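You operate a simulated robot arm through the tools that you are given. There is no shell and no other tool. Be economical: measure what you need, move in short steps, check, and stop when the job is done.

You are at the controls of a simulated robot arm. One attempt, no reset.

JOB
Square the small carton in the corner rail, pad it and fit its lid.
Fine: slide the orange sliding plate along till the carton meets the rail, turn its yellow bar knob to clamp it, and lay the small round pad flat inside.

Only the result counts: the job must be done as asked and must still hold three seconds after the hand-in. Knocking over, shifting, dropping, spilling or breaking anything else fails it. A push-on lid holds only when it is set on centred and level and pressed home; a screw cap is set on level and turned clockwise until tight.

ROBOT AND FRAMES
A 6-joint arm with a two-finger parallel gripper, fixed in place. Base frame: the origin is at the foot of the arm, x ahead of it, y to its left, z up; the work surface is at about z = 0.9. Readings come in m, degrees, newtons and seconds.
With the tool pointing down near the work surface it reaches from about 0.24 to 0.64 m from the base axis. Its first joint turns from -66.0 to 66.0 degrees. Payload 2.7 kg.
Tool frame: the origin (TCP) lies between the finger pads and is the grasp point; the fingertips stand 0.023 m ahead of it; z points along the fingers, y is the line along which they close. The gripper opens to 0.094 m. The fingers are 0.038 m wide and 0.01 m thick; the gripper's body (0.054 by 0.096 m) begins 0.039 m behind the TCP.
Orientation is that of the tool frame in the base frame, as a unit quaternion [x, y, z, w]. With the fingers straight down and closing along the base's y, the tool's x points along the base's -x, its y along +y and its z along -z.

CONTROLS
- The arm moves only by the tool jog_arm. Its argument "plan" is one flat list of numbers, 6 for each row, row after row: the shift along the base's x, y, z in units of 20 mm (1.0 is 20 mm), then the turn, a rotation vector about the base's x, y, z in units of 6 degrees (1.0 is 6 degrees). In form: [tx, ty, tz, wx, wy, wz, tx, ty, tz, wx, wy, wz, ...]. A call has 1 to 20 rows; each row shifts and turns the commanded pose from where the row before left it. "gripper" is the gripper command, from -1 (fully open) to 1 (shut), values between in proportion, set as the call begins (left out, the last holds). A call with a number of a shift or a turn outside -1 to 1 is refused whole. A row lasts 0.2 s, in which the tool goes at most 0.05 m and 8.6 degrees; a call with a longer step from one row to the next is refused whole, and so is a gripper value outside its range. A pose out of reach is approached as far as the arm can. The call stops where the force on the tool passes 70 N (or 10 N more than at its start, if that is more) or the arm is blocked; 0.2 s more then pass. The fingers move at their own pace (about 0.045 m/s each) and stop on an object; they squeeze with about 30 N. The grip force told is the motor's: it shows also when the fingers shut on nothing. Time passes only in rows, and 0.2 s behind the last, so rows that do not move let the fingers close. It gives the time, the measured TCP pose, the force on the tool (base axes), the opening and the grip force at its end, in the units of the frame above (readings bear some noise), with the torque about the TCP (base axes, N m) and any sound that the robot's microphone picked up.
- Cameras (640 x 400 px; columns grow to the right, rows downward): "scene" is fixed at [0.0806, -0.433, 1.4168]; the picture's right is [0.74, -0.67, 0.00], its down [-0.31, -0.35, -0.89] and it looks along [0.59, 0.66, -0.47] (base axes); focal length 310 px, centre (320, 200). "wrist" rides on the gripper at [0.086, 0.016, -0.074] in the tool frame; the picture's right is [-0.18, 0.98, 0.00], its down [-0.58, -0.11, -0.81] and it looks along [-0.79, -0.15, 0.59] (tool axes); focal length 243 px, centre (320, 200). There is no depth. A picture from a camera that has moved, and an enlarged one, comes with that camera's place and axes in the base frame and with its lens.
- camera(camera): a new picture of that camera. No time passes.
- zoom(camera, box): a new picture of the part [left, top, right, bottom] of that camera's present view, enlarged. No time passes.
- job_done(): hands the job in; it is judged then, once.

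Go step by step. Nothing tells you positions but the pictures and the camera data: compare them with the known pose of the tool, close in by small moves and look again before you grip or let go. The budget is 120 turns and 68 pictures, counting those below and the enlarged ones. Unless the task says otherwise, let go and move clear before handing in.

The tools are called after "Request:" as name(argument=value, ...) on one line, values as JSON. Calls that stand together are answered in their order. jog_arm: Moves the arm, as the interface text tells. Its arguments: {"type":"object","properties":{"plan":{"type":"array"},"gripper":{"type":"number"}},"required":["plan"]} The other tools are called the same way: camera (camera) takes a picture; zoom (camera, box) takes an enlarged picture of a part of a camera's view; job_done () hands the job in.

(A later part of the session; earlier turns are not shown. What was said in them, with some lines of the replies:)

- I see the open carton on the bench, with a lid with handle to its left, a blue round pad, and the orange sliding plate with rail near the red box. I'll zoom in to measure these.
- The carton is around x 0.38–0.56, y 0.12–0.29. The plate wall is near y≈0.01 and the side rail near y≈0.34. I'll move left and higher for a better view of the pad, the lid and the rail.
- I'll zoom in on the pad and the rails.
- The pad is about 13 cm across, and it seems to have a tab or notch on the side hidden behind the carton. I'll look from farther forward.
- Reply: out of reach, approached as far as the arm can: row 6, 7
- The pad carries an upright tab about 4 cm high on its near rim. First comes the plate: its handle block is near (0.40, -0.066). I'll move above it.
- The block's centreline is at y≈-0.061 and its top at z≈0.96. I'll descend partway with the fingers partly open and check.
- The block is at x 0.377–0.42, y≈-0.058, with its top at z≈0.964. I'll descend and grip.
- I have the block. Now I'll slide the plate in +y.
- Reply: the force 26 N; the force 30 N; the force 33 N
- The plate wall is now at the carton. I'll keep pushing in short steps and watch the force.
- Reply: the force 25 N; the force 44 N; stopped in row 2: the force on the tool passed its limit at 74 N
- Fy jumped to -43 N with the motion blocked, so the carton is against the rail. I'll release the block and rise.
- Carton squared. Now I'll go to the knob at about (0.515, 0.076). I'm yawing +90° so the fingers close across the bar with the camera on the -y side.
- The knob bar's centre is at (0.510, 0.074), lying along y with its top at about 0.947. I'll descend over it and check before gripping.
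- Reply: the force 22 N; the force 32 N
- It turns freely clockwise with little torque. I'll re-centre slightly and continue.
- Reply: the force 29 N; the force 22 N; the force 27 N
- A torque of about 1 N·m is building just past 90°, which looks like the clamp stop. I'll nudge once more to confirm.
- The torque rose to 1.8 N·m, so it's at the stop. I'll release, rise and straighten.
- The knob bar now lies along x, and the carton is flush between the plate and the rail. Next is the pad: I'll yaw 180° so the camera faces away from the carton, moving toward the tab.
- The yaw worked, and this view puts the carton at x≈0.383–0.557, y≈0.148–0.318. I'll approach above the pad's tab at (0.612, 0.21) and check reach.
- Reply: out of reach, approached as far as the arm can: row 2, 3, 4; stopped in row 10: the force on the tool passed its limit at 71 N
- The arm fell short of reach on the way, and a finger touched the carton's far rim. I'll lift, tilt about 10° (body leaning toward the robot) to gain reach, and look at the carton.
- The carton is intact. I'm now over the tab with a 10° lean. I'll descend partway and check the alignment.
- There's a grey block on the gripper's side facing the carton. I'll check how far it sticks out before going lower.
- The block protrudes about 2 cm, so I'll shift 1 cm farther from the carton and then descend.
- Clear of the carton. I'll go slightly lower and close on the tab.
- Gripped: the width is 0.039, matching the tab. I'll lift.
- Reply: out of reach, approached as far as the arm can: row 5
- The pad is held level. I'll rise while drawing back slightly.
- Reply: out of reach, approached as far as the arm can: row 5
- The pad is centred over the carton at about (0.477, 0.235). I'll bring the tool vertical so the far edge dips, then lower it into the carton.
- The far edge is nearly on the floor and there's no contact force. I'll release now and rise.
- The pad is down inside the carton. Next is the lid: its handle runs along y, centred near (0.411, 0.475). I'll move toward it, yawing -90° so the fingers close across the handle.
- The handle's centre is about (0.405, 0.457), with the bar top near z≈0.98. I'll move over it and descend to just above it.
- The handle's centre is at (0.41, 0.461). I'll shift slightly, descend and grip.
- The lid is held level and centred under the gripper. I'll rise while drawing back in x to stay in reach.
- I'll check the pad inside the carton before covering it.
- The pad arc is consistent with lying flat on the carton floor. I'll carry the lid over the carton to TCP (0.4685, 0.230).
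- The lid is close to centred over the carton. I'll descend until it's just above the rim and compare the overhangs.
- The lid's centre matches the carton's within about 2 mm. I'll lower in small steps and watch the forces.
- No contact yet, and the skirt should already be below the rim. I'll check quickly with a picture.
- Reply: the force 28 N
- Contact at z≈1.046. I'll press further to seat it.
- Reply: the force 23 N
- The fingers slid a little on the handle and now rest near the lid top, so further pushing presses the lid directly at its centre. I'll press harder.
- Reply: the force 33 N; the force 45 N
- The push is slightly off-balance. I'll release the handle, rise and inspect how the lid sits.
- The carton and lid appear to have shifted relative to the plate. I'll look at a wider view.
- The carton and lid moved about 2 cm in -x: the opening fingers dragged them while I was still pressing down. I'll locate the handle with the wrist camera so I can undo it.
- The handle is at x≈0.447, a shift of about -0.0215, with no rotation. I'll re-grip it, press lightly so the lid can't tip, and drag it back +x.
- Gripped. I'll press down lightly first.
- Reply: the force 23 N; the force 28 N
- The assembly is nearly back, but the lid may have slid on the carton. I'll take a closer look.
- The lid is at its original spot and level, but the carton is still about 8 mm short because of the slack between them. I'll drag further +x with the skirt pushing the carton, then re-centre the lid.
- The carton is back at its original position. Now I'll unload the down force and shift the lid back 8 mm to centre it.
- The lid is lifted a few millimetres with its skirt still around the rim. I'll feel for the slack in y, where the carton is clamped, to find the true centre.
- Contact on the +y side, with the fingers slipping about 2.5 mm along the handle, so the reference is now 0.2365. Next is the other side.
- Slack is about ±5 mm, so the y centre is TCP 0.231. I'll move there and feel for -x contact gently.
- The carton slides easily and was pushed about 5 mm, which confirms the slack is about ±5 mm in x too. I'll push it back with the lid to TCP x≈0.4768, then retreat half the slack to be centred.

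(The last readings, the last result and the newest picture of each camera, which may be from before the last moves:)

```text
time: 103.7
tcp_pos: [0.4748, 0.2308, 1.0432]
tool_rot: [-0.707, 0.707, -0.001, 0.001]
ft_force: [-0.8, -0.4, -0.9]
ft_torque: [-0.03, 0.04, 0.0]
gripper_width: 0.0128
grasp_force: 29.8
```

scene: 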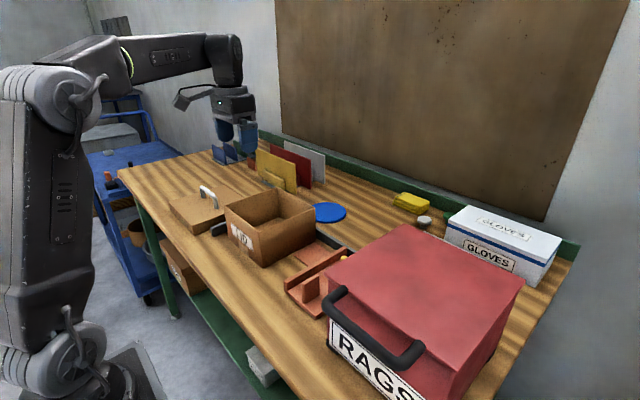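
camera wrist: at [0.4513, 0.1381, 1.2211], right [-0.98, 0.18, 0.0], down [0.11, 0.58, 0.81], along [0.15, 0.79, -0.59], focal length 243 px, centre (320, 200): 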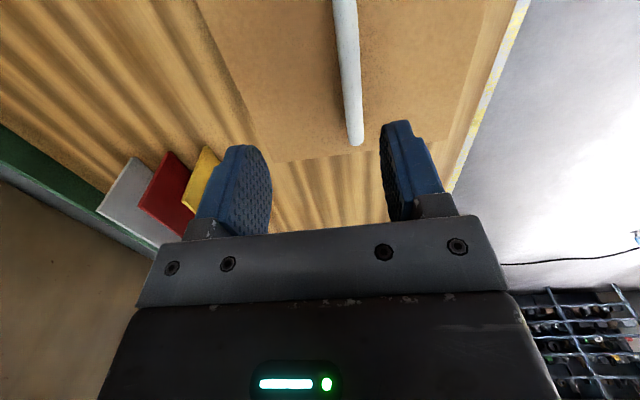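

Request:
jog_arm(plan=[0.1, 0, 0, 0, 0, 0, 0, 0, 0, 0, 0, 0])

Request:
jog_arm(plan=[-0.26, 0, 0, 0, 0, 0, 0, 0, 0, 0, 0, 0])

Request:
zoom(camera="scene", box=[220, 150, 320, 250])

```text
time: 104.3
tcp_pos: [0.4787, 0.2314, 1.0436]
tool_rot: [0.707, -0.707, 0.001, 0.0]
ft_force: [0.1, 0.2, -0.8]
ft_torque: [-0.02, 0.02, 0.02]
gripper_width: 0.0129
grasp_force: 30.2
```

```text
time: 104.9
tcp_pos: [0.4718, 0.2307, 1.043]
tool_rot: [0.707, -0.707, 0.0, -0.001]
ft_force: [0.8, -0.2, -1.9]
ft_torque: [-0.06, 0.02, 0.02]
gripper_width: 0.0128
grasp_force: 30.3
```

```text
4.00 times, centred on (270, 200) of scene
camera zoom: at [0.0806, -0.433, 1.4168], right [0.74, -0.67, 0.0], down [-0.31, -0.35, -0.89], along [0.59, 0.66, -0.47], focal length 1239 px, centre (520, 200)
```

zoom: 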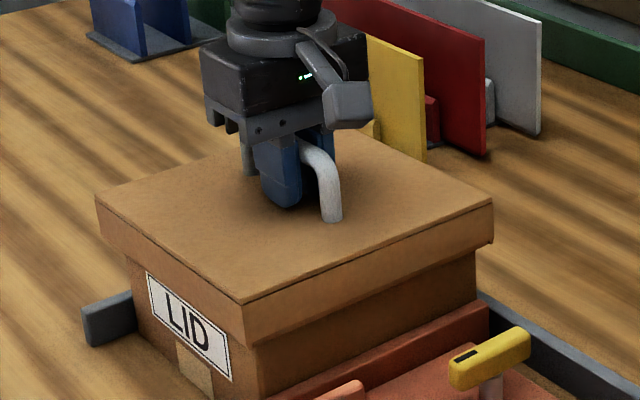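

The lid is centred and the carton is within about 3 mm of its original spot. Now I'll press down.

Request:
jog_arm(plan=[0, 0, -0.2, 0, 0, 0, 0, 0, -0.2, 0, 0, 0, 0, 0, 0, 0, 0, 0])

Request:
jog_arm(plan=[0, 0, -0.2, 0, 0, 0, 0, 0, 0, 0, 0, 0])

Request:
jog_arm(plan=[0, 0, -0.2, 0, 0, 0, 0, 0, 0, 0, 0, 0])

```text
time: 105.7
tcp_pos: [0.4732, 0.2291, 1.038]
tool_rot: [0.707, -0.707, 0.002, -0.003]
ft_force: [-4.5, -6.7, 28.1]
ft_torque: [0.13, 0.12, 0.05]
gripper_width: 0.0132
grasp_force: 30.7
```

```text
time: 106.3
tcp_pos: [0.4738, 0.2293, 1.0382]
tool_rot: [0.708, -0.706, 0.003, -0.006]
ft_force: [-6.6, -12.9, 47.2]
ft_torque: [-0.97, 0.47, 0.07]
gripper_width: 0.0131
grasp_force: 30.2
```

```text
time: 106.9
tcp_pos: [0.4729, 0.2298, 1.0375]
tool_rot: [0.708, -0.706, 0.005, -0.01]
ft_force: [-8.9, -14.4, 61.7]
ft_torque: [-1.13, 0.91, -0.14]
gripper_width: 0.0131
grasp_force: 29.8
```

It's a hard stop at 62 N with no further travel, so the lid is seated on the rim. I'll unload the vertical force completely before opening the fingers this time.

Request:
jog_arm(plan=[0, 0, 0.2, 0, 0, 0, 0, 0, 0.2, 0, 0, 0, 0, 0, 0, 0, 0, 0])

```text
time: 107.7
tcp_pos: [0.4732, 0.2304, 1.0375]
tool_rot: [0.708, -0.706, 0.002, -0.007]
ft_force: [1.7, -7.9, 29.8]
ft_torque: [0.35, -0.24, 0.2]
gripper_width: 0.0128
grasp_force: 30.7
```

Request:
jog_arm(plan=[0, 0, 0.2, 0, 0, 0, 0, 0, 0, 0, 0, 0])

Request:
jog_arm(plan=[0, 0, 0.1, 0, 0, 0, 0, 0, 0, 0, 0, 0])

```text
time: 108.3
tcp_pos: [0.4719, 0.2297, 1.0369]
tool_rot: [0.707, -0.707, -0.001, -0.001]
ft_force: [4.2, 0.8, 10.6]
ft_torque: [0.87, -0.13, -0.33]
gripper_width: 0.0127
grasp_force: 30.1
```

```text
time: 108.9
tcp_pos: [0.4728, 0.2306, 1.039]
tool_rot: [0.708, -0.706, 0.0, 0.001]
ft_force: [0.1, 0.5, -0.4]
ft_torque: [0.0, 0.03, -0.02]
gripper_width: 0.0131
grasp_force: 29.6
```

Force is zero, so I'll open and rise.

Request:
jog_arm(plan=[0, 0, 0, 0, 0, 0, 0, 0, 0.1, 0, 0, 0, 0, 0, 0.1, 0, 0, 0, 0, 0, 0, 0, 0, 0, 0, 0, 1, 0, 0, 0, 0, 0, 1, 0, 0, 0, 0, 0, 0, 0, 0, 0], gripper=0.2)

```text
time: 110.5
tcp_pos: [0.4719, 0.2307, 1.0833]
tool_rot: [-0.707, 0.707, -0.001, 0.001]
ft_force: [-0.6, 0.3, -0.3]
ft_torque: [0.0, -0.02, -0.01]
gripper_width: 0.0375
grasp_force: 0.1
```

Now I'll close the fingers and press straight down on the handle's middle for a final centred push.

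Request:
jog_arm(plan=[0, 0, 0.6, 0, 0, 0, 0, -0.05, 0.4, 0, 0, 0, 0, 0, 0, 0, 0, 0, 0, 0, 0, 0, 0, 0], gripper=1)

Request:
jog_arm(plan=[0, 0, -0.6, 0, 0, 0, 0, 0, -0.4, 0, 0, 0, 0, 0, -0.2, 0, 0, 0, 0, 0, 0, 0, 0, 0])

```text
time: 111.5
tcp_pos: [0.4735, 0.2297, 1.1043]
tool_rot: [0.708, -0.707, 0.0, -0.001]
ft_force: [-0.4, -0.5, 0.9]
ft_torque: [-0.01, -0.02, -0.01]
gripper_width: 0.0
grasp_force: 29.8
```

```text
time: 112.5
tcp_pos: [0.4722, 0.2288, 1.0844]
tool_rot: [0.707, -0.707, 0.002, -0.004]
ft_force: [-5.4, -4.9, 27.6]
ft_torque: [-0.19, 0.14, 0.01]
gripper_width: 0.0
grasp_force: 29.8
```

Request:
jog_arm(plan=[0, 0, -0.2, 0, 0, 0, 0, 0, 0, 0, 0, 0])

Request:
jog_arm(plan=[0, 0, -0.18, 0, 0, 0, 0, 0, 0, 0, 0, 0])

```text
time: 113.1
tcp_pos: [0.4727, 0.2289, 1.0845]
tool_rot: [0.708, -0.706, 0.003, -0.008]
ft_force: [-12.7, -5.5, 47.4]
ft_torque: [-0.71, 0.25, -0.03]
gripper_width: 0.0
grasp_force: 30.2
```

```text
time: 113.7
tcp_pos: [0.4728, 0.2304, 1.085]
tool_rot: [0.708, -0.706, 0.004, -0.011]
ft_force: [-13.8, -5.8, 58.8]
ft_torque: [-0.94, 0.24, -0.1]
gripper_width: 0.0
grasp_force: 30.1
```

Fully seated against the stop. I'll unload, rise clear, and take the final look.

Request:
jog_arm(plan=[0, 0, 0.3, 0, 0, 0, 0, 0, 0.3, 0, 0, 0, 0, 0, 0.5, 0, 0, 0, 0, 0, 1, 0, 0, 0, 0, 0, 1, 0, 0, 0, 0, 0, 1, 0, 0, 0, -0.5, 0, 1, 0, 0, 0, -0.5, 0, 1, 0, 0, 0, -0.5, 0, 1, 0, 0, 0, -0.5, 0, 0.5, 0, 0, 0, 0, 0, 0, 0, 0, 0])

Request:
zoom(camera="scene", box=[220, 150, 320, 250])

```text
time: 116.1
tcp_pos: [0.4314, 0.2285, 1.2273]
tool_rot: [-0.707, 0.707, -0.001, 0.0]
ft_force: [0.2, -0.9, -0.1]
ft_torque: [0.0, -0.02, 0.01]
gripper_width: 0.0
grasp_force: 30.3
```

```text
4.00 times, centred on (270, 200) of scene
camera zoom: at [0.0806, -0.433, 1.4168], right [0.74, -0.67, 0.0], down [-0.31, -0.35, -0.89], along [0.59, 0.66, -0.47], focal length 1239 px, centre (520, 200)
```

zoom: 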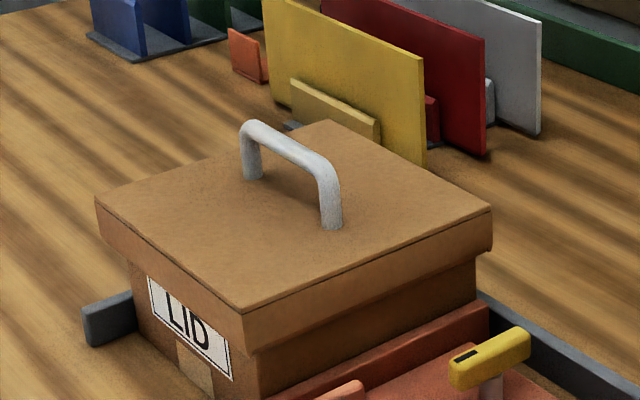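

The lid sits level and centred on the carton. The plate and knob are still clamped, and the arm is clear.

Request:
job_done()

```text
The job is handed in.
```

I've handed the job in: the carton is against the rail and clamped, the pad is inside, and the lid is on. I have no verdict back.

- **Carton:** I slid the plate until the carton hit the side rail, then turned the yellow knob clockwise about 90° until it stopped. It still has a gap of about 1 cm to the back rail, because the plate only pushes it sideways.
- **Slip while fitting the lid:** My fingers dragged the carton and lid about 2 cm toward the robot. I pushed them back, and the carton now sits about 3 mm from where the plate first put it. Earlier, a finger also pressed on the carton's far rim at about 71 N; it looked undamaged.
- **Pad:** It looked flat on the carton floor, but I could only see part of it before the lid went on.
- **Lid:** It is centred and level, and pressing at about 60 N moved it no further. It has about 5 mm of slack on each side. I heard no click and did not test whether it holds if pulled.
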